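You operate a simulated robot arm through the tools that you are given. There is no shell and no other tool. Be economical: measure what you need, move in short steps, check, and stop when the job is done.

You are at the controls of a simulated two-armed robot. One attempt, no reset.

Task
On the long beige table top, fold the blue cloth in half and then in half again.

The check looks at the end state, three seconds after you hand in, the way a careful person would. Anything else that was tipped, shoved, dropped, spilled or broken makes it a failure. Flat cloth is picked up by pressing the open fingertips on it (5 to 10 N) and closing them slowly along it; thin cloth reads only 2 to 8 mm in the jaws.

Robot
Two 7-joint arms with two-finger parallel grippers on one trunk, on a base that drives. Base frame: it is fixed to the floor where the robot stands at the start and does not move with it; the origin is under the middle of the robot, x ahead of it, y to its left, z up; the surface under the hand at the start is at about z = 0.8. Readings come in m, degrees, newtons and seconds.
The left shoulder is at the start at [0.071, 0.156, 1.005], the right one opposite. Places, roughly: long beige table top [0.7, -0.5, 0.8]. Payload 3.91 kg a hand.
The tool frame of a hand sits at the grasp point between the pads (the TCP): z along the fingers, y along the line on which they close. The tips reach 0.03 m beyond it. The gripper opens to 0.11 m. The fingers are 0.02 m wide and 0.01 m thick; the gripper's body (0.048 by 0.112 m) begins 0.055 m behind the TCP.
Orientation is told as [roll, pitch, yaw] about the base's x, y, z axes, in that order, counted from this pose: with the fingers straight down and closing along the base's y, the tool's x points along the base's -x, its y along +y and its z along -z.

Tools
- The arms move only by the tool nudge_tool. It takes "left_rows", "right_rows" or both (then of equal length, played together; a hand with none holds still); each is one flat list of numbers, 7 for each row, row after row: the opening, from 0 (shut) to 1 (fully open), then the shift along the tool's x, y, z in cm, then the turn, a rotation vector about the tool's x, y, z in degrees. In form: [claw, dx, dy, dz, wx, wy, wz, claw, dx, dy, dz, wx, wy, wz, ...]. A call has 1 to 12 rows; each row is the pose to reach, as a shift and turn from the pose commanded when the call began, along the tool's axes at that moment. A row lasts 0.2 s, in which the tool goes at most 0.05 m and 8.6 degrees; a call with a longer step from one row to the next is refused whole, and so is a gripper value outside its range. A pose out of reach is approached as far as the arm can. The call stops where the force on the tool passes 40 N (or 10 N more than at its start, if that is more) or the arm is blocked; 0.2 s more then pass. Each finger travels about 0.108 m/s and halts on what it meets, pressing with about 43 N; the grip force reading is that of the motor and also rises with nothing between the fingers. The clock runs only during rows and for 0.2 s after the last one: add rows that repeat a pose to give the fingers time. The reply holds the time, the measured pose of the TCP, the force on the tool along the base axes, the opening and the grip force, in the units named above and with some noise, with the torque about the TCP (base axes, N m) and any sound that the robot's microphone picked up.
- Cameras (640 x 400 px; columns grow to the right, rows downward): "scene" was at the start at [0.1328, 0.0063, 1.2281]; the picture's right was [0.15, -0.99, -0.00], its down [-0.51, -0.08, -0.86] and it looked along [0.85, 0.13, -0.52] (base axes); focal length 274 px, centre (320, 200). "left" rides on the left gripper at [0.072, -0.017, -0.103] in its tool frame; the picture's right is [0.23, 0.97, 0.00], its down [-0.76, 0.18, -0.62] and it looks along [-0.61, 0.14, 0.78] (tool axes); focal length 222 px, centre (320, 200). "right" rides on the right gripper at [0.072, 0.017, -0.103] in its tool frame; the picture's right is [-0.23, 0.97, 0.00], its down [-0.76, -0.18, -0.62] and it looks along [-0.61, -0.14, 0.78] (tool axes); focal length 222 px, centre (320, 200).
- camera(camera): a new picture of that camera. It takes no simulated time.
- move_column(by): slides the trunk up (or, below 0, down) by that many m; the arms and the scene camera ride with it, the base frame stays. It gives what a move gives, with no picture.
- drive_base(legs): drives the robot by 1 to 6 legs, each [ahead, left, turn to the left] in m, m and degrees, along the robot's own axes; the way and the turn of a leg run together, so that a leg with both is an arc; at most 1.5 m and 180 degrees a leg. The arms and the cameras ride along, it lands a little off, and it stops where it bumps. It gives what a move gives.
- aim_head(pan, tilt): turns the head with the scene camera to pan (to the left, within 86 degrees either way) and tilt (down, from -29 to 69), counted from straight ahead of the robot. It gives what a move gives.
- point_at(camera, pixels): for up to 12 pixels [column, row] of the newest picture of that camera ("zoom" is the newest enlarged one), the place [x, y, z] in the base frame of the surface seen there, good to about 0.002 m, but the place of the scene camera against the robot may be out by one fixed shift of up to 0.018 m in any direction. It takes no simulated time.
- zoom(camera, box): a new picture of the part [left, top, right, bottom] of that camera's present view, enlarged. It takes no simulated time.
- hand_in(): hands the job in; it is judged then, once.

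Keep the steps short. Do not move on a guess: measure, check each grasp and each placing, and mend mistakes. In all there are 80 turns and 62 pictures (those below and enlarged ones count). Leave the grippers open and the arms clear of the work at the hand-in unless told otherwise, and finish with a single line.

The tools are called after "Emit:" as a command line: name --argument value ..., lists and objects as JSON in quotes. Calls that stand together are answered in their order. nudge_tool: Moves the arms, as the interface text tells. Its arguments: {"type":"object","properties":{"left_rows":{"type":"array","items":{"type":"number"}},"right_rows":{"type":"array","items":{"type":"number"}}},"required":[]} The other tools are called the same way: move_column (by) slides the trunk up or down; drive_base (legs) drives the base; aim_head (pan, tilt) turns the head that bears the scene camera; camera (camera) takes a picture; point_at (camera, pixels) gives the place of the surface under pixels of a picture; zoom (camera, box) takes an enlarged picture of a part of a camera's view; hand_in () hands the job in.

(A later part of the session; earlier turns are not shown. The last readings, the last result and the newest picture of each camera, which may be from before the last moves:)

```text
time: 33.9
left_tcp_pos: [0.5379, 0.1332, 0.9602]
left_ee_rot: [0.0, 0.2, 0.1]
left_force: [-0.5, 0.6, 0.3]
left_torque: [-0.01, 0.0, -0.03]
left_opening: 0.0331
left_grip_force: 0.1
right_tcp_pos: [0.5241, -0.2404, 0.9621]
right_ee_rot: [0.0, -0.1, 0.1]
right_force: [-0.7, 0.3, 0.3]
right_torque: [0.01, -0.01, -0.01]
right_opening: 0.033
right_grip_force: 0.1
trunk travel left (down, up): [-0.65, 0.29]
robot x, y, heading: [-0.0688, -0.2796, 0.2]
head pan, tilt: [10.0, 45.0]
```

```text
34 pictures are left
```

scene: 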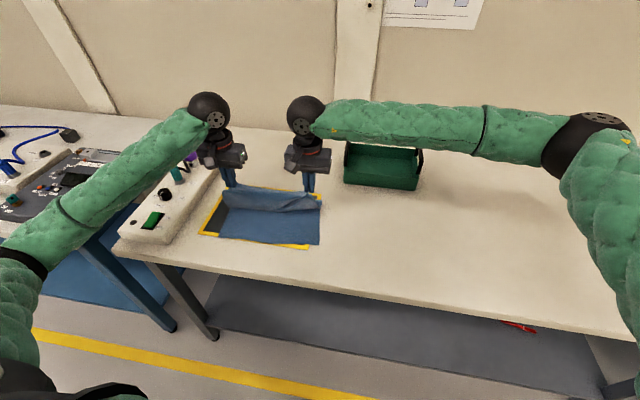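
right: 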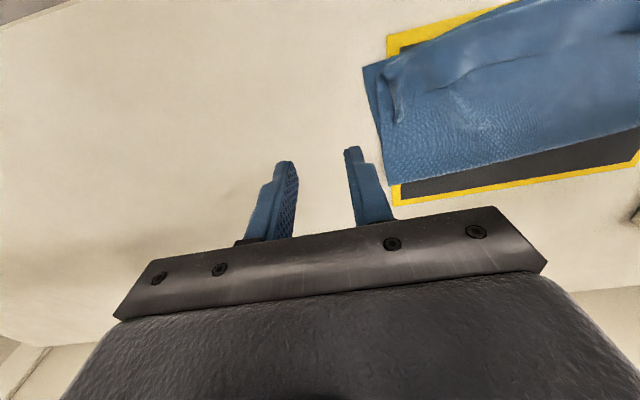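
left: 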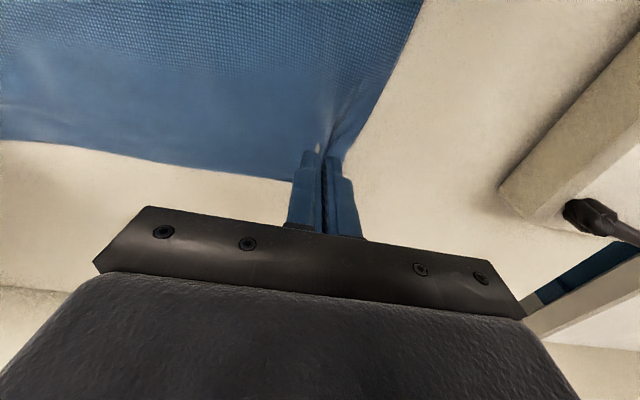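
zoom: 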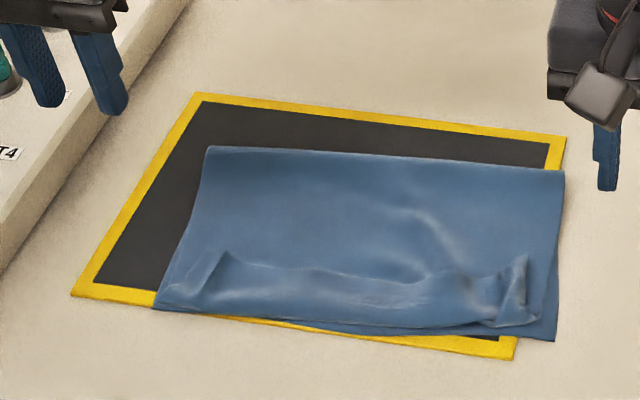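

The length along x looks shorter than I expected, so I'll verify with the right wrist camera.

Emit:
point_at --camera "right" --pixels '[[388, 182], [366, 70], [378, 66], [500, 157], [560, 145], [395, 205], [390, 37], [470, 110], [400, 120]]'

Emit:
camera --camera "left"

```text
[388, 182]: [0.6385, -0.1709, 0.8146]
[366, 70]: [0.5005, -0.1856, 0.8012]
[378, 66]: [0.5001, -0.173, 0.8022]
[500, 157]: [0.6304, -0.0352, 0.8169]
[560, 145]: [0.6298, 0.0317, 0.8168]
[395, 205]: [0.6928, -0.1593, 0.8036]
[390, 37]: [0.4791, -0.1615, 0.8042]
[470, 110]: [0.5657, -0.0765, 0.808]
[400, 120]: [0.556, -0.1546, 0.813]
```

```text
33 pictures are left
```

left: 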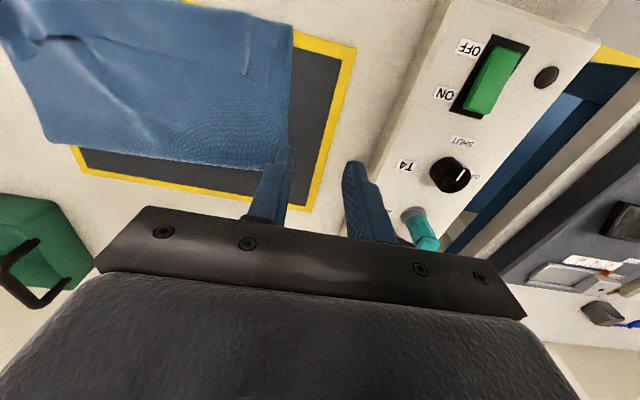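

Crease to near edge is only 0.14 m (half would be 0.18), so the upper layer has slack near the ridges. I'll look closer before mending it.

Emit:
zoom --camera "scene" --box '[212, 192, 328, 250]'

Emit:
zoom --camera "right" --box '[350, 0, 640, 200]'

```text
5.52 times, centred on (270, 221) of scene
```

zoom: 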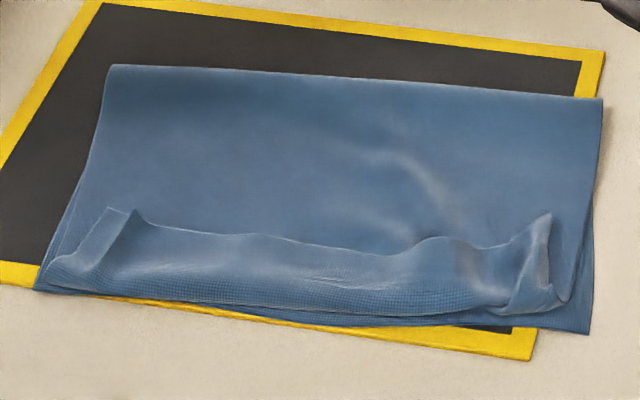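

```text
2.00 times, centred on (495, 100) of right
```

zoom: 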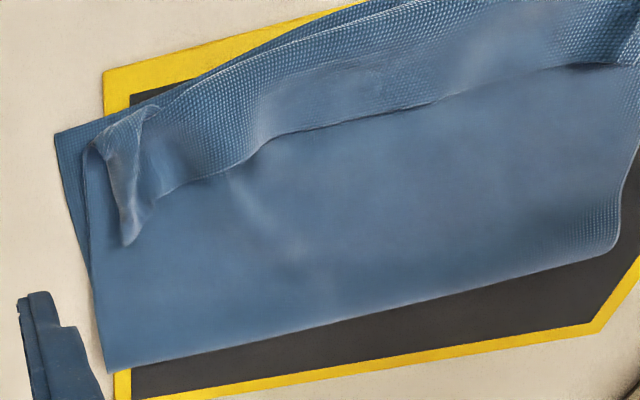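

Now it's clear: the top layer reaches the near edge, but a hem of about 4 cm doubled back on itself, with its corners standing up. I'll hover each hand over those standing corners and look.

Emit:
nudge_tool --left_rows '[0.3, 0.5, -3.7, 1, 0, 0, 0, 0.3, 1, -7.5, 3, 0, 0, 0, 0.3, 1, -7.5, 4, 0, 0, 0]' --right_rows '[0.3, -0.5, 3.7, 1, 0, 0, 0, 0.3, -1, 7.5, 3, 0, 0, 0, 0.3, -1, 7.5, 4, 0, 0, 0]'

Emit:
camera --camera "left"

Emit:
camera --camera "right"

```text
time: 34.7
left_tcp_pos: [0.5306, 0.0584, 0.9232]
left_ee_rot: [0.0, 0.1, 0.1]
left_force: [-0.2, 0.2, -0.7]
left_torque: [-0.05, -0.03, 0.02]
left_opening: 0.033
left_grip_force: 0.1
right_tcp_pos: [0.5355, -0.1638, 0.9201]
right_ee_rot: [0.0, 0.0, 0.0]
right_force: [0.9, -0.6, 1.1]
right_torque: [-0.02, 0.01, 0.01]
right_opening: 0.0327
right_grip_force: 0.1
trunk travel left (down, up): [-0.65, 0.29]
robot x, y, heading: [-0.0623, -0.2818, -0.2]
head pan, tilt: [10.0, 45.0]
```

```text
30 pictures are left
```

left: 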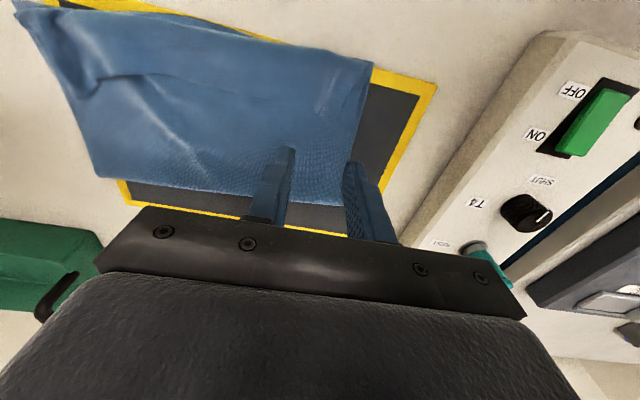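

```text
29 pictures are left
```

right: 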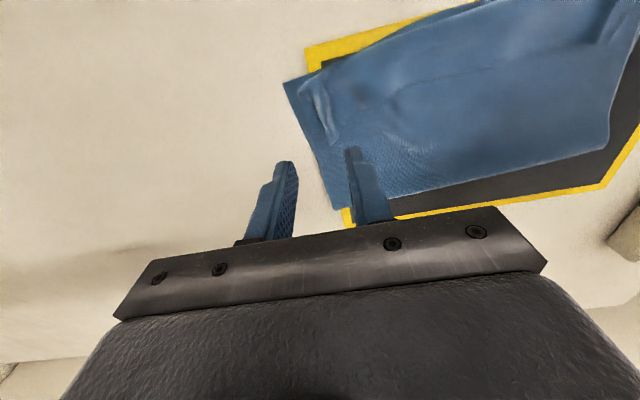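

Emit:
point_at --camera "right" --pixels '[[335, 138], [332, 120], [322, 90], [345, 90], [390, 90], [310, 95], [345, 130]]'

Emit:
point_at --camera "left" --pixels '[[318, 113], [328, 98], [340, 80], [330, 112], [312, 95], [355, 65], [290, 95]]'

Emit:
zoom --camera "right" --box '[260, 40, 420, 140]'

Emit:
zoom --camera "left" --box '[240, 30, 400, 130]'

```text
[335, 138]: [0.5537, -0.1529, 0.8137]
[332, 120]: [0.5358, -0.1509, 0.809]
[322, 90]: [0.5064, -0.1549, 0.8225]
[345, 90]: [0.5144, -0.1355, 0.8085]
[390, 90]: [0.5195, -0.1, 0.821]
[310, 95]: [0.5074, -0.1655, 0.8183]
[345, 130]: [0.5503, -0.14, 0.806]
```

```text
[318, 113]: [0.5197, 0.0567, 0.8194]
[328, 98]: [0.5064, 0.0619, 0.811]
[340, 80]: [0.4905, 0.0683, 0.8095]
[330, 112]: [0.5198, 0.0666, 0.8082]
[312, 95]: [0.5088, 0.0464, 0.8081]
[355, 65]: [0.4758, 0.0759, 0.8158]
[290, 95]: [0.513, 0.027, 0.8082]
```

```text
4.00 times, centred on (340, 90) of right
```

zoom: 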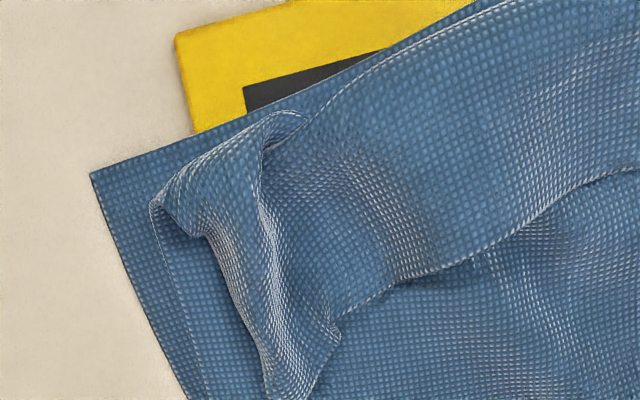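

```text
4.00 times, centred on (320, 80) of left
```

zoom: 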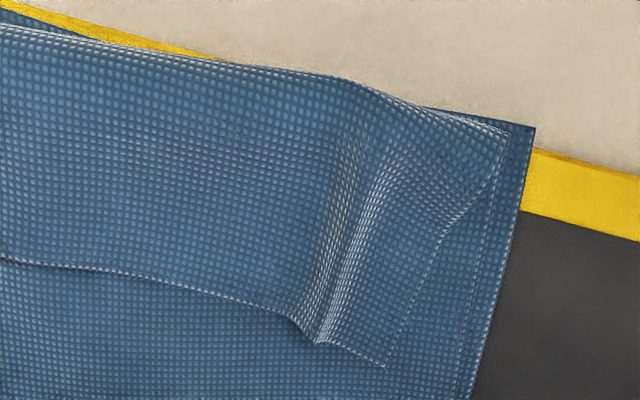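

The standing pleats can be pinched directly: left pleat end at (0.52, 0.057), right tongue tip at (0.553, -0.153). I'll go down over them without pressing and close.

Emit:
nudge_tool --left_rows '[0.3, 1, 0, 1.5, 0, 0, 0, 0.3, 1.9, 0, 4, 0, 0, 0, 0.3, 1.9, 0, 6.5, 0, 0, 0, 0.3, 1.9, 0, 8, 0, 0, 0, 0.3, 1.9, 0, 8.4, 0, 0, 0, 0.22, 1.9, 0, 8.4, 0, 0, 0, 0.15, 1.9, 0, 8.4, 0, 0, 0, 0.08, 1.9, 0, 8.4, 0, 0, 0, 0, 1.9, 0, 8.4, 0, 0, 0, 0, 1.9, 0, 8.4, 0, 0, 0]' --right_rows '[0.3, -0.4, 0.6, 1.5, 0, 0, 0, 0.3, -0.75, 1.1, 4, 0, 0, 0, 0.3, -0.75, 1.1, 6.3, 0, 0, 0, 0.3, -0.75, 1.1, 7.7, 0, 0, 0, 0.3, -0.75, 1.1, 8.2, 0, 0, 0, 0.22, -0.75, 1.1, 8.2, 0, 0, 0, 0.15, -0.75, 1.1, 8.2, 0, 0, 0, 0.08, -0.75, 1.1, 8.2, 0, 0, 0, 0, -0.75, 1.1, 8.2, 0, 0, 0, 0, -0.75, 1.1, 8.2, 0, 0, 0]'

Emit:
camera --camera "left"

Emit:
camera --camera "right"

```text
time: 36.9
left_tcp_pos: [0.5119, 0.0586, 0.838]
left_ee_rot: [0.0, 0.0, 0.1]
left_force: [0.6, -2.6, 0.4]
left_torque: [-0.02, 0.02, 0.02]
left_opening: 0.0022
left_grip_force: 41.9
right_tcp_pos: [0.5405, -0.1503, 0.837]
right_ee_rot: [-0.1, -0.1, 0.1]
right_force: [-0.4, 2.2, 1.1]
right_torque: [0.08, -0.01, 0.01]
right_opening: 0.0018
right_grip_force: 41.8
trunk travel left (down, up): [-0.65, 0.29]
robot x, y, heading: [-0.0652, -0.2841, -0.2]
head pan, tilt: [10.0, 45.0]
```

```text
26 pictures are left
```

left: 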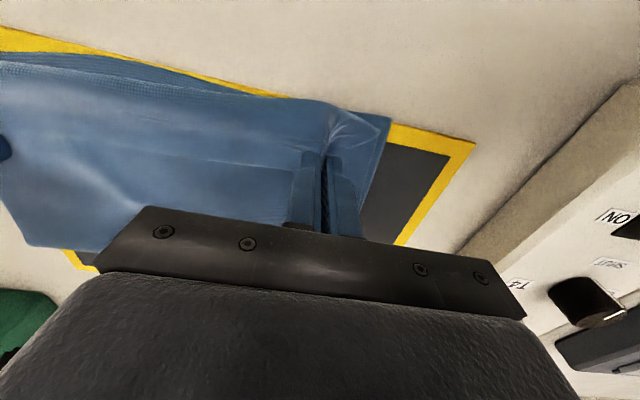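

```text
25 pictures are left
```

right: 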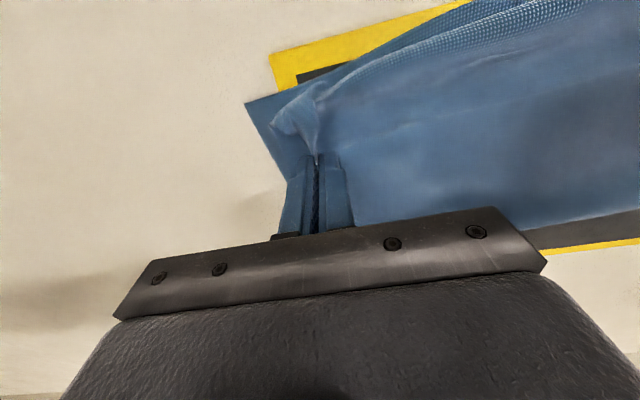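

Both pleats are held (2.2 and 1.8 mm), right at the edge. I'll lift and carry back over the crease so the layer unrolls to its true middle.

Emit:
nudge_tool --left_rows '[0, 0, 0, -1.5, 0, 0, 0, 0, -1, 0, -3, 0, 0, 0, 0, -2.5, 0, -5, 0, 0, 0, 0, -4.5, 0, -7, 0, 0, 0, 0, -6.5, 0.1, -9, 0, 0, 0, 0, -8.5, 0.2, -10.5, 0, 0, 0, 0, -10.5, 0.3, -12, 0, 0, 0, 0, -12.5, 0.4, -13, 0, 0, 0, 0, -14.5, 0.5, -13.8, 0, 0, 0, 0, -16.5, 0.5, -14.3, 0, 0, 0, 0, -18.5, 0.5, -14.6, 0, 0, 0, 0, -20.6, 0.5, -14.7, 0, 0, 0]' --right_rows '[0, 0, 0, -1.5, 0, 0, 0, 0, -1, 0, -3, 0, 0, 0, 0, -2.5, 0, -5, 0, 0, 0, 0, -4.5, 0, -7, 0, 0, 0, 0, -6.5, 0, -9, 0, 0, 0, 0, -8.5, 0, -10.5, 0, 0, 0, 0, -10.5, 0, -12, 0, 0, 0, 0, -12.5, 0, -13, 0, 0, 0, 0, -14.5, 0, -13.8, 0, 0, 0, 0, -16.5, 0, -14.3, 0, 0, 0, 0, -18.5, 0, -14.6, 0, 0, 0, 0, -20.6, 0, -14.7, 0, 0, 0]'

Emit:
camera --camera "scene"

```text
time: 39.5
left_tcp_pos: [0.7171, 0.0622, 0.9848]
left_ee_rot: [0.0, 0.3, -0.1]
left_force: [0.8, -4.0, 0.2]
left_torque: [-0.1, -0.04, 0.07]
left_opening: 0.0026
left_grip_force: 42.5
right_tcp_pos: [0.749, -0.1513, 0.9833]
right_ee_rot: [-0.1, 0.0, 0.1]
right_force: [-0.6, 4.4, -0.3]
right_torque: [0.16, 0.02, -0.03]
right_opening: 0.0021
right_grip_force: 42.4
trunk travel left (down, up): [-0.65, 0.29]
robot x, y, heading: [-0.0671, -0.2857, -0.1]
head pan, tilt: [10.0, 45.0]
```

```text
24 pictures are left
```

scene: 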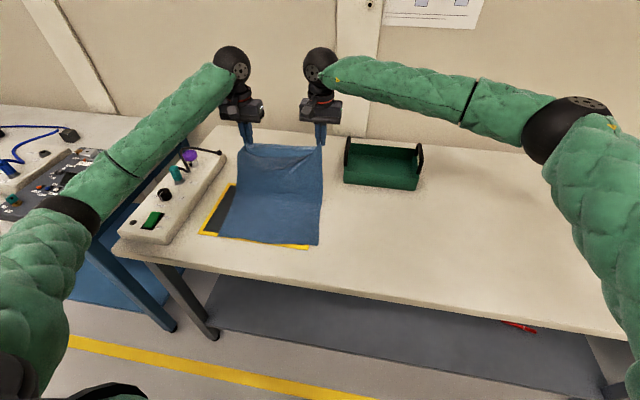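

The half is unrolled cleanly with the crease near its true middle. I'll lower along a nearly taut half-circle, 90% of the way for now.

Emit:
nudge_tool --left_rows '[0, 2.3, -0.1, -1.3, 0, 0, 0, 0, 5.3, -0.2, -1.9, 0, 0, 0, 0, 7.3, -0.2, -1.8, 0, 0, 0, 0, 9.6, -0.3, -1.3, 0, 0, 0, 0, 11.6, -0.3, -0.7, 0, 0, 0, 0, 13.7, -0.4, 0.4, 0, 0, 0, 0, 15.6, -0.5, 1.7, 0, 0, 0, 0, 17.2, -0.5, 3, 0, 0, 0, 0, 18.7, -0.6, 4.8, 0, 0, 0, 0, 19.8, -0.6, 6.5, 0, 0, 0, 0, 21.1, -0.7, 9.2, 0, 0, 0, 0, 21.9, -0.7, 12, 0, 0, 0]' --right_rows '[0, 2.4, -0.1, -1.3, 0, 0, 0, 0, 5.5, -0.2, -1.9, 0, 0, 0, 0, 7.5, -0.3, -1.8, 0, 0, 0, 0, 9.9, -0.4, -1.3, 0, 0, 0, 0, 11.9, -0.5, -0.7, 0, 0, 0, 0, 14.1, -0.6, 0.4, 0, 0, 0, 0, 16.1, -0.7, 1.7, 0, 0, 0, 0, 17.7, -0.7, 3, 0, 0, 0, 0, 19.3, -0.8, 4.8, 0, 0, 0, 0, 20.4, -0.8, 6.5, 0, 0, 0, 0, 21.8, -0.9, 9.2, 0, 0, 0, 0, 22.7, -0.9, 12, 0, 0, 0]'

Emit:
zoom --camera "scene" --box '[180, 160, 340, 260]'

```text
time: 42.1
left_tcp_pos: [0.4984, 0.0583, 0.8645]
left_ee_rot: [0.0, 0.1, 0.1]
left_force: [1.1, -5.2, 0.3]
left_torque: [-0.13, -0.03, 0.0]
left_opening: 0.0023
left_grip_force: 42.7
right_tcp_pos: [0.5232, -0.1581, 0.8643]
right_ee_rot: [0.0, -0.1, 0.0]
right_force: [0.0, 4.9, -0.7]
right_torque: [0.14, 0.02, -0.08]
right_opening: 0.0021
right_grip_force: 42.4
trunk travel left (down, up): [-0.65, 0.29]
robot x, y, heading: [-0.0673, -0.283, -0.0]
head pan, tilt: [10.0, 45.0]
```

```text
4.00 times, centred on (260, 210) of scene
```

zoom: 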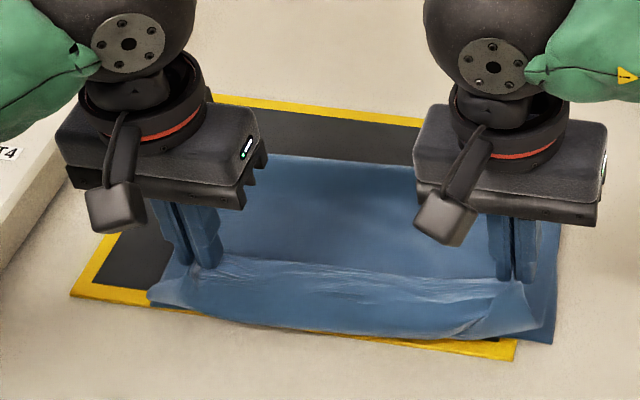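

The layer rolled its crease toward me because a half-circle path pulls the lower half up. A path that lets the sheet hang vertically (45° up, then 45° down) should keep the crease in place. I'll carry the edge back to the far side first.

Emit:
nudge_tool --left_rows '[0, -1.5, 0, -2.5, 0, 0, 0, 0, -3.5, 0, -5, 0, 0, 0, 0, -5.5, 0, -7.2, 0, 0, 0, 0, -8, 0, -9.2, 0, 0, 0, 0, -10.5, 0, -10.8, 0, 0, 0, 0, -13, 0.1, -11.7, 0, 0, 0, 0, -15.7, 0.1, -12, 0, 0, 0, 0, -18.4, 0.1, -12, 0, 0, 0, 0, -21, 0.2, -11.6, 0, 0, 0, 0, -23.6, 0.2, -11, 0, 0, 0, 0, -23.6, 0.2, -11, 0, 0, 0]' --right_rows '[0, -1.5, 0, -2.5, 0, 0, 0, 0, -3.5, 0.1, -5, 0, 0, 0, 0, -5.5, 0.2, -7.2, 0, 0, 0, 0, -8, 0.2, -9.2, 0, 0, 0, 0, -10.5, 0.3, -10.8, 0, 0, 0, 0, -13, 0.4, -11.7, 0, 0, 0, 0, -15.7, 0.5, -12, 0, 0, 0, 0, -18.4, 0.6, -12, 0, 0, 0, 0, -21, 0.7, -11.6, 0, 0, 0, 0, -23.6, 0.8, -11, 0, 0, 0, 0, -23.6, 0.8, -11, 0, 0, 0]'

Emit:
zoom --camera "scene" --box '[180, 130, 372, 250]'

```text
time: 44.5
left_tcp_pos: [0.7331, 0.0575, 0.9755]
left_ee_rot: [0.0, 0.1, 0.0]
left_force: [0.8, -0.8, -0.2]
left_torque: [-0.02, -0.02, 0.0]
left_opening: 0.0024
left_grip_force: 41.9
right_tcp_pos: [0.753, -0.1517, 0.9775]
right_ee_rot: [0.0, 0.0, 0.1]
right_force: [-0.6, 0.3, 0.5]
right_torque: [0.04, -0.01, -0.02]
right_opening: 0.002
right_grip_force: 42.5
trunk travel left (down, up): [-0.65, 0.29]
robot x, y, heading: [-0.0689, -0.2844, -0.0]
head pan, tilt: [10.0, 45.0]
```

```text
3.33 times, centred on (276, 190) of scene
```

zoom: 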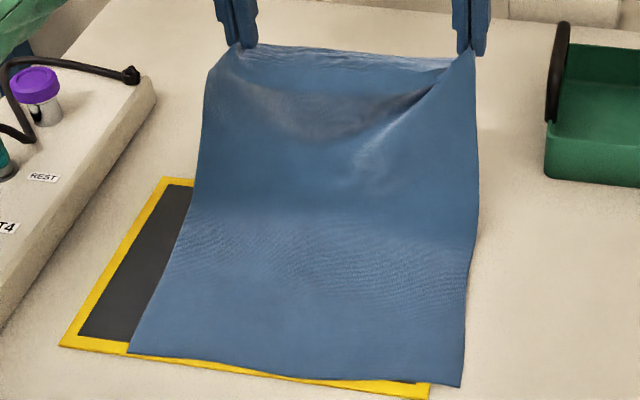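

I'll measure where the sheet leaves the table now.

Emit:
point_at --camera "zoom" --pixels '[[133, 350], [458, 382], [200, 250], [200, 220], [205, 190], [210, 150], [330, 250], [330, 220], [330, 190], [460, 250], [465, 215], [470, 180]]'

```text
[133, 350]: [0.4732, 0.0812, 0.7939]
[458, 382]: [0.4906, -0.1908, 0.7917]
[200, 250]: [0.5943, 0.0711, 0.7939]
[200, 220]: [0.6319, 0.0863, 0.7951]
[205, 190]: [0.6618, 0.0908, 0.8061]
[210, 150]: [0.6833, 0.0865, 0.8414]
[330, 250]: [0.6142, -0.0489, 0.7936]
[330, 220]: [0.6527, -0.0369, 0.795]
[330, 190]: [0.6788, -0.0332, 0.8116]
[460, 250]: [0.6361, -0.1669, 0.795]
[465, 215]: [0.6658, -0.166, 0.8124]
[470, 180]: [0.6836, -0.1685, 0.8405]
```

The sheet leaves the table at x≈0.665, the true middle. Now I'll follow the hanging-sheet path: up to vertical, then 45° down to the near edge.

Emit:
nudge_tool --left_rows '[0, 2.2, 0, -1.2, 0, 0, 0, 0, 4.4, 0, -2.1, 0, 0, 0, 0, 6.5, 0, -2.5, 0, 0, 0, 0, 8.4, 0, -0.5, 0, 0, 0, 0, 10.3, 0, 1.5, 0, 0, 0, 0, 12.2, 0, 3.4, 0, 0, 0, 0, 14.1, -0.1, 5.3, 0, 0, 0, 0, 16, -0.1, 7.1, 0, 0, 0, 0, 17.9, -0.1, 8.9, 0, 0, 0, 0, 19.8, -0.1, 10.6, 0, 0, 0, 0, 21.7, -0.1, 12.1, 0, 0, 0, 0, 23.6, -0.1, 13.3, 0, 0, 0]' --right_rows '[0, 2.2, 0, -1.2, 0, 0, 0, 0, 4.4, 0, -2.1, 0, 0, 0, 0, 6.5, -0.1, -2.5, 0, 0, 0, 0, 8.4, -0.2, -0.5, 0, 0, 0, 0, 10.3, -0.3, 1.5, 0, 0, 0, 0, 12.2, -0.4, 3.4, 0, 0, 0, 0, 14.1, -0.5, 5.3, 0, 0, 0, 0, 16, -0.6, 7.1, 0, 0, 0, 0, 17.9, -0.6, 8.9, 0, 0, 0, 0, 19.8, -0.7, 10.6, 0, 0, 0, 0, 21.7, -0.8, 12.1, 0, 0, 0, 0, 23.5, -0.8, 13.3, 0, 0, 0]'

Emit:
zoom --camera "scene" --box '[180, 160, 340, 260]'

Emit:
point_at --camera "zoom" --pixels '[[310, 160], [350, 155], [300, 140], [300, 200], [350, 260], [150, 300], [555, 335]]'

```text
time: 47.1
left_tcp_pos: [0.4949, 0.0573, 0.8432]
left_ee_rot: [0.1, 0.0, -0.1]
left_force: [0.8, -7.2, -0.4]
left_torque: [-0.21, -0.05, 0.05]
left_opening: 0.0023
left_grip_force: 42.0
right_tcp_pos: [0.5224, -0.1604, 0.8426]
right_ee_rot: [0.0, -0.1, 0.1]
right_force: [-1.0, 6.1, -0.3]
right_torque: [0.23, 0.01, -0.1]
right_opening: 0.0024
right_grip_force: 41.9
trunk travel left (down, up): [-0.65, 0.29]
robot x, y, heading: [-0.0679, -0.2822, 0.2]
head pan, tilt: [10.0, 45.0]
```

```text
4.00 times, centred on (260, 210) of scene
```

zoom: 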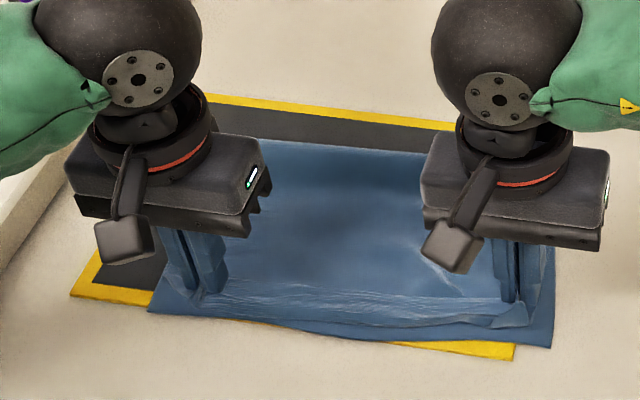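

```text
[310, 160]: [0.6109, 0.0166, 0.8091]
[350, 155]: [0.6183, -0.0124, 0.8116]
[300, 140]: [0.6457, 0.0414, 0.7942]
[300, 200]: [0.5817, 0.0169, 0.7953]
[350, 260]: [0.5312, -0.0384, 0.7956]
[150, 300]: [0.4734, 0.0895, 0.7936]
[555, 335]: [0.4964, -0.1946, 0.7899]
```

The crease is better, at x≈0.644. I'll release here and look at how the top layer rests before smoothing.

Emit:
nudge_tool --left_rows '[0, 0, 0, 0.3, 0, 0, 0, 0.1, 0, 0, 0.3, 0, 0, 0, 0.2, 0, 0, 0.3, 0, 0, 0, 0.3, 0, 0, 0.2, 0, 0, 0, 0.3, 0, 0, 0, 0, 0, 0, 0.3, 0, 0, -0.5, 0, 0, 0, 0.3, 0, 0, -2, 0, 0, 0, 0.3, 0, 0, -5, 0, 0, 0, 0.3, 0, 0, -8, 0, 0, 0, 0.3, 0, 4, -8, 0, 0, 0, 0.3, 0, 7.5, -8, 0, 0, 0]' --right_rows '[0, 0, 0, 0.3, 0, 0, 0, 0.1, 0, 0, 0.3, 0, 0, 0, 0.2, 0, 0, 0.3, 0, 0, 0, 0.3, 0, 0, 0.2, 0, 0, 0, 0.3, 0, 0, 0, 0, 0, 0, 0.3, 0, 0, -0.5, 0, 0, 0, 0.3, 0, 0, -2, 0, 0, 0, 0.3, 0, 0, -5, 0, 0, 0, 0.3, 0, 0, -8, 0, 0, 0, 0.3, 0, -4, -8, 0, 0, 0, 0.3, 0, -7.5, -8, 0, 0, 0]'

Emit:
zoom --camera "scene" --box '[204, 180, 332, 260]'

Emit:
point_at --camera "zoom" --pixels '[[130, 90], [340, 95], [565, 125], [60, 290], [590, 325], [340, 310], [340, 240], [100, 260], [540, 290], [340, 275]]'

```text
time: 49.5
left_tcp_pos: [0.4981, 0.1317, 0.921]
left_ee_rot: [-0.1, 0.1, -0.1]
left_force: [0.7, 0.1, 1.0]
left_torque: [-0.01, 0.0, 0.02]
left_opening: 0.033
left_grip_force: 0.1
right_tcp_pos: [0.5211, -0.2358, 0.9227]
right_ee_rot: [0.0, -0.2, 0.1]
right_force: [-0.3, -1.3, -0.5]
right_torque: [0.05, 0.01, -0.01]
right_opening: 0.0329
right_grip_force: 0.1
trunk travel left (down, up): [-0.65, 0.29]
robot x, y, heading: [-0.0659, -0.2805, 0.0]
head pan, tilt: [10.0, 45.0]
```

```text
5.00 times, centred on (268, 220) of scene
```

zoom: 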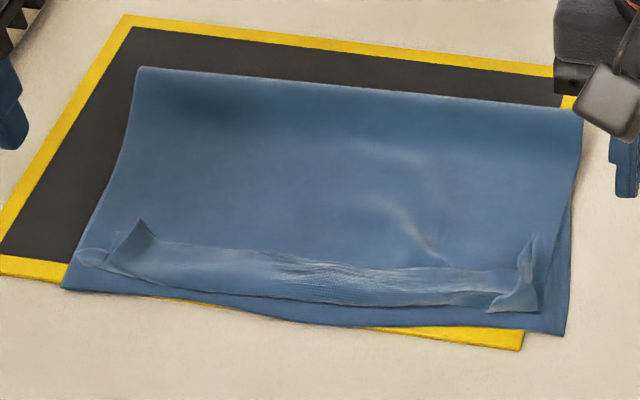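

```text
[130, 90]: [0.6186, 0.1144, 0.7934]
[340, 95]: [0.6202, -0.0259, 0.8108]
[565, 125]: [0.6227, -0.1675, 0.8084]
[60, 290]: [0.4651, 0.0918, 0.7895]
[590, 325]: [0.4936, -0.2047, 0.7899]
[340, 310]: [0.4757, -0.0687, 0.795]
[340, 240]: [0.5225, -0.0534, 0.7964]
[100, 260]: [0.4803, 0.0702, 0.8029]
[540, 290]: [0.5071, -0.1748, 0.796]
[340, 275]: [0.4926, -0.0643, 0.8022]
```

Much better: the crease is right and only a 2.5 cm hem is doubled back. I'll hover over the two standing corners, look, then pinch and pull them toward me until the hem unfolds.

Emit:
nudge_tool --left_rows '[0.3, -1, -3.7, 0, 0, 0, 0, 0.3, -2.5, -7.3, 0, 0, 0, 0]' --right_rows '[0.3, -0.5, 3.7, 0, 0, 0, 0, 0.3, -1, 7.3, 0, 0, 0, 0]'

Emit:
zoom --camera "right" --box '[260, 40, 420, 140]'

Emit:
zoom --camera "left" --box '[240, 30, 400, 130]'

```text
time: 50.1
left_tcp_pos: [0.525, 0.0605, 0.9232]
left_ee_rot: [0.0, 0.0, 0.1]
left_force: [0.9, 0.0, 0.4]
left_torque: [0.01, 0.02, -0.01]
left_opening: 0.0329
left_grip_force: 0.2
right_tcp_pos: [0.5327, -0.1625, 0.9219]
right_ee_rot: [0.0, 0.0, 0.1]
right_force: [0.6, -0.2, -0.2]
right_torque: [-0.03, 0.04, 0.02]
right_opening: 0.0329
right_grip_force: 0.2
trunk travel left (down, up): [-0.65, 0.29]
robot x, y, heading: [-0.0685, -0.2822, -0.2]
head pan, tilt: [10.0, 45.0]
```

```text
4.00 times, centred on (340, 90) of right
```

zoom: 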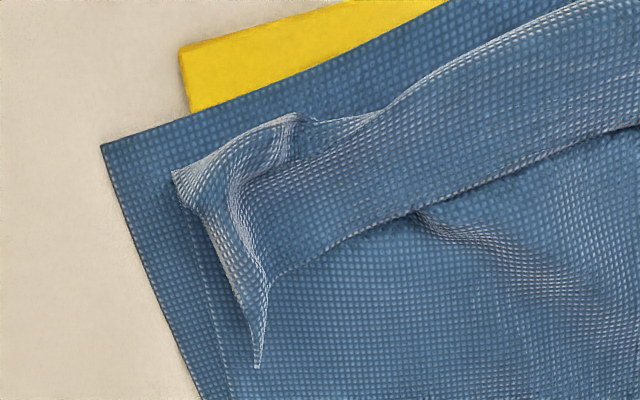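

```text
4.00 times, centred on (320, 80) of left
```

zoom: 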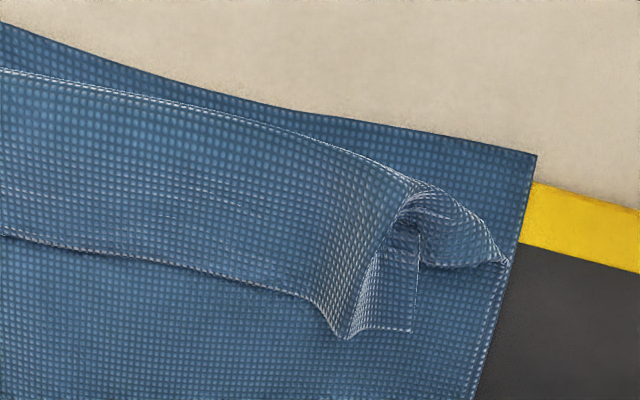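

Emit:
point_at --camera "left" --pixels '[[326, 112], [325, 105], [330, 95], [374, 69], [335, 110], [330, 72], [290, 102]]'

Emit:
point_at --camera "right" --pixels '[[324, 131], [323, 120], [320, 100], [286, 77], [380, 90], [400, 90], [304, 85]]'

```text
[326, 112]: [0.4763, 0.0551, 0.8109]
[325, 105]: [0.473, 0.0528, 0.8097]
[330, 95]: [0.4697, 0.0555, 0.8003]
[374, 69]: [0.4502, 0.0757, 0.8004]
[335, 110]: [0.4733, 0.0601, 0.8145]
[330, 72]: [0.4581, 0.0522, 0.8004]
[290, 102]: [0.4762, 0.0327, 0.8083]
```

```text
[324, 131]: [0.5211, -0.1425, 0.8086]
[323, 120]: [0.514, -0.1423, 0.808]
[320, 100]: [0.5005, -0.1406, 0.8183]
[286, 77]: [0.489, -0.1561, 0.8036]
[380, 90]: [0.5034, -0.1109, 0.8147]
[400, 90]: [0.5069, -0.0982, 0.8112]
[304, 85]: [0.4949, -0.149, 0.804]
```

Those read an older full picture, so I'll read the left from its zoom and take a fresh right picture.

Emit:
point_at --camera "zoom" --pixels '[[345, 330], [347, 300], [360, 250], [375, 210], [505, 263], [408, 328], [150, 245], [150, 95], [440, 150]]'

Emit:
zoom --camera "right" --box '[260, 40, 420, 140]'

Emit:
point_at --camera "zoom" --pixels '[[256, 355], [258, 300], [245, 250], [235, 190], [175, 175], [410, 205], [420, 75], [310, 120]]'

```text
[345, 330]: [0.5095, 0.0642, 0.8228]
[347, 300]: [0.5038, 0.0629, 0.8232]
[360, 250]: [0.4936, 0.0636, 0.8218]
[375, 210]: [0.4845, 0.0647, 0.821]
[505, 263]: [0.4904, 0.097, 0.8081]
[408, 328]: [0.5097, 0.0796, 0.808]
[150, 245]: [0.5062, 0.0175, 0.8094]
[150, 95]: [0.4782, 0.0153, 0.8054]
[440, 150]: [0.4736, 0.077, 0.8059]
```

```text
4.00 times, centred on (340, 90) of right
```

zoom: 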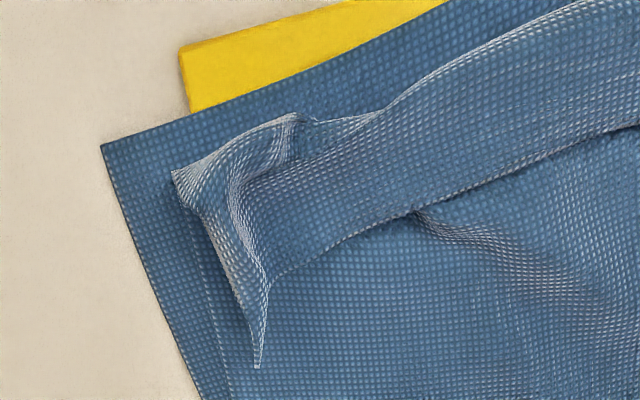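

```text
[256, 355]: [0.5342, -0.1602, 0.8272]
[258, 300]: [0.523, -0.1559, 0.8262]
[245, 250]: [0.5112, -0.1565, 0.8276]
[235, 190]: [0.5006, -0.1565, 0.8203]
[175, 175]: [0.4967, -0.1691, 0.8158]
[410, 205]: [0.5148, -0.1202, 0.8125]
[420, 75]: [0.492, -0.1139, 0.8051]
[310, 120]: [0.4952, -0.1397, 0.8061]
```

Pleats: left centred at (0.503, 0.0635), right at (0.525, -0.158), both about 1.7 cm tall. I'll pinch them now.

Emit:
nudge_tool --left_rows '[0.3, 1.1, 0.2, 2, 0, 0, 0, 0.3, 2.2, 0.3, 5, 0, 0, 0, 0.3, 2.2, 0.3, 7.5, 0, 0, 0, 0.3, 2.2, 0.3, 8.3, 0, 0, 0, 0.2, 2.2, 0.3, 8.3, 0, 0, 0, 0.1, 2.2, 0.3, 8.3, 0, 0, 0, 0, 2.2, 0.3, 8.3, 0, 0, 0, 0, 2.2, 0.3, 8.3, 0, 0, 0, 0, 2.2, 0.3, 8.3, 0, 0, 0]' --right_rows '[0.3, 0.4, 0.2, 2, 0, 0, 0, 0.3, 0.75, 0.45, 5, 0, 0, 0, 0.3, 0.75, 0.45, 7.3, 0, 0, 0, 0.3, 0.75, 0.45, 8, 0, 0, 0, 0.2, 0.75, 0.45, 8, 0, 0, 0, 0.1, 0.75, 0.45, 8, 0, 0, 0, 0, 0.75, 0.45, 8, 0, 0, 0, 0, 0.75, 0.45, 8, 0, 0, 0, 0, 0.75, 0.45, 8, 0, 0, 0]'

```text
time: 52.1
left_tcp_pos: [0.5016, 0.0623, 0.8394]
left_ee_rot: [0.0, 0.0, 0.0]
left_force: [0.4, -5.3, 0.3]
left_torque: [-0.12, 0.0, 0.08]
left_opening: 0.0024
left_grip_force: 42.4
right_tcp_pos: [0.5234, -0.1579, 0.8436]
right_ee_rot: [0.0, -0.1, 0.0]
right_force: [-0.3, 4.8, 0.9]
right_torque: [0.16, 0.01, -0.01]
right_opening: 0.0021
right_grip_force: 42.2
trunk travel left (down, up): [-0.65, 0.29]
robot x, y, heading: [-0.0663, -0.2847, -0.2]
head pan, tilt: [10.0, 45.0]
```

Both held. Next, lift 3 cm, draw toward me until the layer is taut, lower and ease back slightly.

Emit:
nudge_tool --left_rows '[0, 0.3, 0, -1, 0, 0, 0, 0, 0.8, 0, -2, 0, 0, 0, 0, 1.3, 0, -3, 0, 0, 0, 0, 2.2, 0, -2.8, 0, 0, 0, 0, 3, 0, -2, 0, 0, 0, 0, 3.4, 0, -1, 0, 0, 0, 0, 3.4, 0, -0.2, 0, 0, 0, 0, 3.2, 0, 0, 0, 0, 0, 0, 2.6, 0, 0, 0, 0, 0]' --right_rows '[0, 0.3, 0, -1, 0, 0, 0, 0, 0.8, 0, -2, 0, 0, 0, 0, 1.3, 0, -3, 0, 0, 0, 0, 2.2, 0, -2.8, 0, 0, 0, 0, 3, 0, -2, 0, 0, 0, 0, 3.4, 0, -1, 0, 0, 0, 0, 3.4, 0, 0.2, 0, 0, 0, 0, 3.2, 0, 0.3, 0, 0, 0, 0, 2.6, 0, 0.3, 0, 0, 0]'

Emit:
zoom --camera "scene" --box '[204, 180, 332, 260]'

```text
time: 54.1
left_tcp_pos: [0.4742, 0.062, 0.8385]
left_ee_rot: [0.0, 0.1, 0.0]
left_force: [0.2, -4.6, -0.3]
left_torque: [-0.17, 0.03, 0.02]
left_opening: 0.0025
left_grip_force: 42.9
right_tcp_pos: [0.4968, -0.1571, 0.8396]
right_ee_rot: [0.1, -0.1, 0.1]
right_force: [-0.8, 5.1, 1.6]
right_torque: [0.17, 0.04, -0.05]
right_opening: 0.0018
right_grip_force: 42.3
trunk travel left (down, up): [-0.65, 0.29]
robot x, y, heading: [-0.0663, -0.2816, -0.2]
head pan, tilt: [10.0, 45.0]
```

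```text
5.00 times, centred on (268, 220) of scene
```

zoom: 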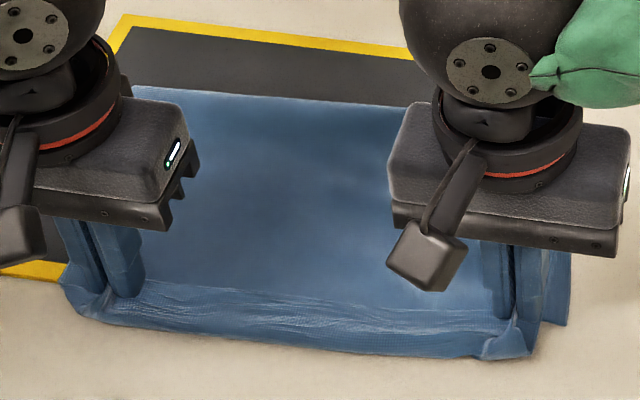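

The hem is unfolding, but the top edge now overhangs by about 1.5 cm and the crease rolled a little. I'll release, then use both hands to press lightly on the top layer near the crease and draw it away from me, which rolls the crease outward.

Emit:
nudge_tool --left_rows '[0.1, 0, 0, 0.1, 0, 0, 0, 0.2, 0, 0, 0.1, 0, 0, 0, 0.3, 0, 0, 0, 0, 0, 0, 0.3, 0, 0, -1.5, 0, 0, 0, 0.3, 0, 0, -5, 0, 0, 0, 0.3, -4, -1, -6, 0, 0, 0, 0.3, -8, -2, -6, 0, 0, 0, 0.3, -12, -2.7, -5, 0, 0, 0, 0.3, -12, -2.7, -2.5, 0, 0, 0, 0.3, -12, -2.7, -1, 0, 0, 0, 0.3, -12, -2.7, -0.4, 0, 0, 0]' --right_rows '[0.1, 0, 0, 0.1, 0, 0, 0, 0.2, 0, 0, 0.1, 0, 0, 0, 0.3, 0, 0, 0, 0, 0, 0, 0.3, 0, 0, -1.5, 0, 0, 0, 0.3, 0, 0, -5, 0, 0, 0, 0.3, -4, 1, -6, 0, 0, 0, 0.3, -8, 2, -6, 0, 0, 0, 0.3, -11.6, 3.2, -5, 0, 0, 0, 0.3, -11.6, 3.2, -2.5, 0, 0, 0, 0.3, -11.6, 3.2, -1, 0, 0, 0, 0.3, -11.6, 3.2, -0.3, 0, 0, 0]'

Emit:
zoom --camera "scene" --box '[204, 180, 332, 260]'

```text
time: 56.5
left_tcp_pos: [0.5965, 0.0356, 0.8442]
left_ee_rot: [0.0, 0.1, 0.0]
left_force: [1.2, 0.1, 0.3]
left_torque: [-0.03, 0.01, 0.0]
left_opening: 0.0331
left_grip_force: 0.1
right_tcp_pos: [0.6159, -0.1271, 0.8433]
right_ee_rot: [0.0, -0.2, 0.0]
right_force: [0.0, -0.1, -0.6]
right_torque: [0.0, -0.01, 0.01]
right_opening: 0.0332
right_grip_force: 0.1
trunk travel left (down, up): [-0.65, 0.29]
robot x, y, heading: [-0.0669, -0.2856, 0.1]
head pan, tilt: [10.0, 45.0]
```

```text
5.00 times, centred on (268, 220) of scene
```

zoom: 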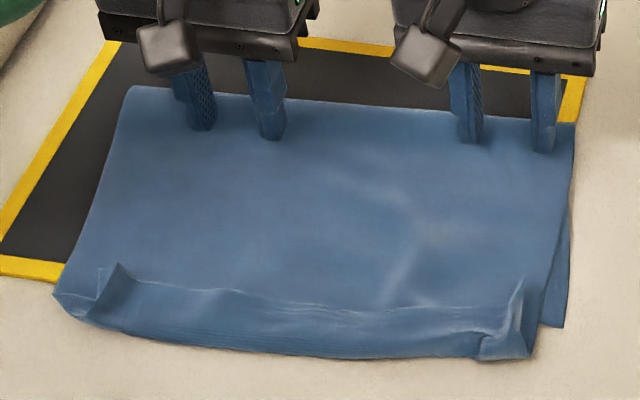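

The top edge overhangs about 2.5 cm. I'll press at the crease side and read the force.

Emit:
nudge_tool --left_rows '[0.3, 0, 0, 0.3, 0, 0, 0, 0.3, 0, 0, 0.5, 0, 0, 0, 0.3, 0, 0, 0.65, 0, 0, 0, 0.3, 0, 0, 0.75, 0, 0, 0]' --right_rows '[0.3, 0, 0, 0.3, 0, 0, 0, 0.3, 0, 0, 0.5, 0, 0, 0, 0.3, 0, 0, 0.6, 0, 0, 0, 0.3, 0, 0, 0.7, 0, 0, 0]'

```text
time: 57.5
left_tcp_pos: [0.5957, 0.0359, 0.8367]
left_ee_rot: [0.0, 0.0, 0.0]
left_force: [-0.2, -0.4, 1.7]
left_torque: [0.04, 0.0, -0.02]
left_opening: 0.0332
left_grip_force: 0.1
right_tcp_pos: [0.6146, -0.1251, 0.8361]
right_ee_rot: [-0.2, -0.1, 0.1]
right_force: [0.3, 0.0, 3.0]
right_torque: [-0.03, -0.02, -0.04]
right_opening: 0.0329
right_grip_force: 0.0
trunk travel left (down, up): [-0.65, 0.29]
robot x, y, heading: [-0.0665, -0.2818, -0.2]
head pan, tilt: [10.0, 45.0]
```

Light contact at 2–3 N. I'll press a hair more and drag both 4 cm away from me.

Emit:
nudge_tool --left_rows '[0.3, 0, 0, 0.1, 0, 0, 0, 0.3, -0.6, 0, 0.1, 0, 0, 0, 0.3, -1.2, 0, 0.1, 0, 0, 0, 0.3, -1.8, 0, 0.1, 0, 0, 0, 0.3, -2.4, 0, 0.1, 0, 0, 0, 0.3, -3, 0, 0.1, 0, 0, 0, 0.3, -3.6, 0, 0.1, 0, 0, 0, 0.3, -4.2, 0, 0.1, 0, 0, 0]' --right_rows '[0.3, 0, 0, 0.08, 0, 0, 0, 0.3, -0.6, 0, 0.08, 0, 0, 0, 0.3, -1.2, 0, 0.08, 0, 0, 0, 0.3, -1.8, 0, 0.08, 0, 0, 0, 0.3, -2.4, 0, 0.08, 0, 0, 0, 0.3, -3, 0, 0.08, 0, 0, 0, 0.3, -3.6, 0, 0.08, 0, 0, 0, 0.3, -4.2, 0, 0.08, 0, 0, 0]'

Emit:
zoom --camera "scene" --box '[204, 180, 332, 260]'

```text
time: 59.3
left_tcp_pos: [0.6358, 0.0353, 0.8353]
left_ee_rot: [0.0, 0.1, 0.1]
left_force: [-1.9, 0.4, 8.8]
left_torque: [-0.02, 0.04, 0.01]
left_opening: 0.0333
left_grip_force: 0.1
right_tcp_pos: [0.6553, -0.1265, 0.8374]
right_ee_rot: [0.0, -0.2, 0.0]
right_force: [-1.5, 0.6, 11.5]
right_torque: [-0.21, 0.03, -0.03]
right_opening: 0.0331
right_grip_force: 0.1
trunk travel left (down, up): [-0.65, 0.29]
robot x, y, heading: [-0.0677, -0.2829, -0.2]
head pan, tilt: [10.0, 45.0]
```

```text
5.00 times, centred on (268, 220) of scene
```

zoom: 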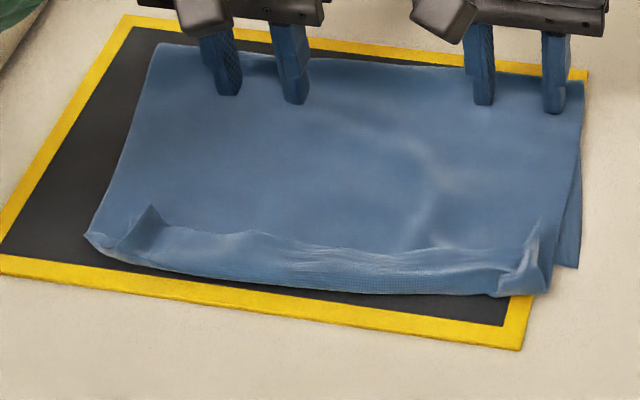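

The whole cloth slid on the mat as one piece; the mat itself stayed put. The hem comes from the 2 cm-wide pads gripping too much cloth, so I'll re-open the fold with a shallower edge grip and lay it again with the crease started further out. First I'll read the pleat positions.

Emit:
point_at --camera "zoom" --pixels '[[151, 207], [148, 222], [135, 245], [540, 226], [536, 245], [528, 270], [576, 265], [90, 236], [330, 290], [330, 250], [380, 62]]'

```text
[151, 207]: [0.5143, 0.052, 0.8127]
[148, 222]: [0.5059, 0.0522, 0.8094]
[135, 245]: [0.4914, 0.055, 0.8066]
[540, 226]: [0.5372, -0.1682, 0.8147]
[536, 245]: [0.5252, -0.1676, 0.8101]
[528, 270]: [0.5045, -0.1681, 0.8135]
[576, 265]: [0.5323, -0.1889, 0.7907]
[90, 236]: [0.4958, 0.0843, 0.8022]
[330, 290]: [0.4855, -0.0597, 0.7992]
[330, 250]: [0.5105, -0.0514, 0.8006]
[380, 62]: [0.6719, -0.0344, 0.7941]
```

Pleat tips (corrected): left (0.525, 0.057), right (0.548, -0.163). I'll lift and move so that only about 8 mm of the pleat edge enters the pads, then close.

Emit:
nudge_tool --left_rows '[0.3, 0, 0, -2, 0, 0, 0, 0.3, 0, 0, -6, 0, 0, 0, 0.3, 4, 0.8, -6, 0, 0, 0, 0.3, 8, 1.6, -6, 0, 0, 0, 0.3, 10.9, 2.2, -5, 0, 0, 0, 0.3, 10.9, 2.2, -2.5, 0, 0, 0, 0.3, 10.9, 2.2, -0.6, 0, 0, 0, 0.2, 10.9, 2.2, -0.6, 0, 0, 0, 0.1, 10.9, 2.2, -0.6, 0, 0, 0, 0, 10.9, 2.2, -0.6, 0, 0, 0, 0, 10.9, 2.2, -0.6, 0, 0, 0, 0, 10.9, 2.2, -0.6, 0, 0, 0]' --right_rows '[0.3, 0, 0, -2, 0, 0, 0, 0.3, 0, 0, -6, 0, 0, 0, 0.3, 4, -1.3, -6, 0, 0, 0, 0.3, 8, -2.6, -6, 0, 0, 0, 0.3, 10.5, -3.65, -5, 0, 0, 0, 0.3, 10.5, -3.65, -2.5, 0, 0, 0, 0.3, 10.5, -3.65, -0.4, 0, 0, 0, 0.2, 10.5, -3.65, -0.4, 0, 0, 0, 0.1, 10.5, -3.65, -0.4, 0, 0, 0, 0, 10.5, -3.65, -0.4, 0, 0, 0, 0, 10.5, -3.65, -0.4, 0, 0, 0, 0, 10.5, -3.65, -0.4, 0, 0, 0]'

```text
time: 61.9
left_tcp_pos: [0.5274, 0.0588, 0.8396]
left_ee_rot: [0.0, 0.2, 0.0]
left_force: [-0.3, -0.4, 0.8]
left_torque: [-0.02, 0.05, 0.01]
left_opening: 0.0018
left_grip_force: 41.8
right_tcp_pos: [0.5532, -0.1628, 0.8401]
right_ee_rot: [0.0, -0.1, 0.1]
right_force: [-1.6, 0.3, 0.1]
right_torque: [-0.02, 0.02, 0.02]
right_opening: 0.0018
right_grip_force: 41.1
trunk travel left (down, up): [-0.65, 0.29]
robot x, y, heading: [-0.0656, -0.2828, 0.1]
head pan, tilt: [10.0, 45.0]
```

Both hold. I'll carry the edge up and well beyond the middle so the lower half lies flat again.

Emit:
nudge_tool --left_rows '[0, -0.5, 0, -2, 0, 0, 0, 0, -1.5, 0, -4.5, 0, 0, 0, 0, -3.5, 0, -7, 0, 0, 0, 0, -6, 0, -9.5, 0, 0, 0, 0, -8.5, 0, -11.5, 0, 0, 0, 0, -11, 0, -13, 0, 0, 0, 0, -13.7, 0, -13.5, 0, 0, 0, 0, -16.4, 0, -13.5, 0, 0, 0, 0, -19.1, 0, -13, 0, 0, 0, 0, -21.8, 0, -12, 0, 0, 0, 0, -24.5, 0, -10.5, 0, 0, 0, 0, -27.2, 0, -9, 0, 0, 0]' --right_rows '[0, -0.5, 0, -2, 0, 0, 0, 0, -1.5, 0, -4.5, 0, 0, 0, 0, -3.5, 0, -7, 0, 0, 0, 0, -6, 0, -9.5, 0, 0, 0, 0, -8.5, 0, -11.5, 0, 0, 0, 0, -11, 0.1, -13, 0, 0, 0, 0, -13.7, 0.2, -13.5, 0, 0, 0, 0, -16.4, 0.3, -13.5, 0, 0, 0, 0, -19.1, 0.4, -13, 0, 0, 0, 0, -21.8, 0.5, -12, 0, 0, 0, 0, -24.5, 0.6, -10.5, 0, 0, 0, 0, -27, 0.7, -9, 0, 0, 0]'

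Emit:
zoom --camera "scene" --box '[180, 130, 372, 250]'

Emit:
point_at --camera "zoom" --pixels '[[150, 320], [465, 340], [330, 330], [230, 150], [330, 190], [330, 170], [330, 150], [330, 130], [330, 110], [460, 170], [460, 140], [215, 110]]'

```text
time: 64.5
left_tcp_pos: [0.8021, 0.0596, 0.93]
left_ee_rot: [0.0, 0.2, 0.0]
left_force: [0.0, -0.4, -0.2]
left_torque: [-0.01, 0.03, 0.01]
left_opening: 0.0019
left_grip_force: 41.7
right_tcp_pos: [0.8242, -0.1575, 0.9282]
right_ee_rot: [0.0, 0.0, 0.0]
right_force: [0.7, 1.5, -0.8]
right_torque: [-0.01, 0.01, 0.02]
right_opening: 0.0013
right_grip_force: 41.5
trunk travel left (down, up): [-0.65, 0.29]
robot x, y, heading: [-0.0677, -0.2786, -0.0]
head pan, tilt: [10.0, 45.0]
```

```text
3.33 times, centred on (276, 190) of scene
```

zoom: 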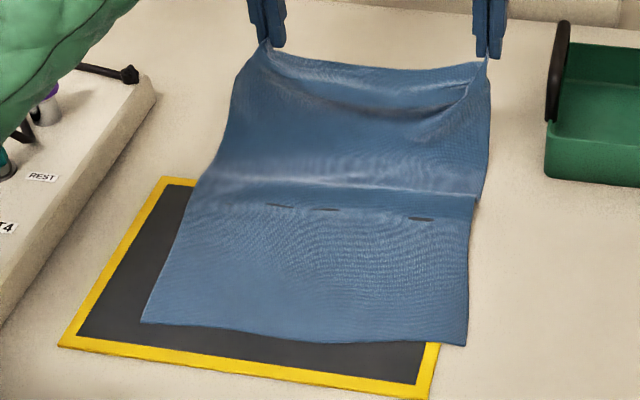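

```text
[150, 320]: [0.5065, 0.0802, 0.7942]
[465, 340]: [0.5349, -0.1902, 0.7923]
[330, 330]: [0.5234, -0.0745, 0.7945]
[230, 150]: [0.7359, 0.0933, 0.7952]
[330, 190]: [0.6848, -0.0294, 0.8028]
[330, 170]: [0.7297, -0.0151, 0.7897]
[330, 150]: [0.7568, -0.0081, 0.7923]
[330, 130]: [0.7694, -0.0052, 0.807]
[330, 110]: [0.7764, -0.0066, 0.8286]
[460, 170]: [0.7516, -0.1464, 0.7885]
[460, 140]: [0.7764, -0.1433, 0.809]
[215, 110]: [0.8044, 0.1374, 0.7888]
```

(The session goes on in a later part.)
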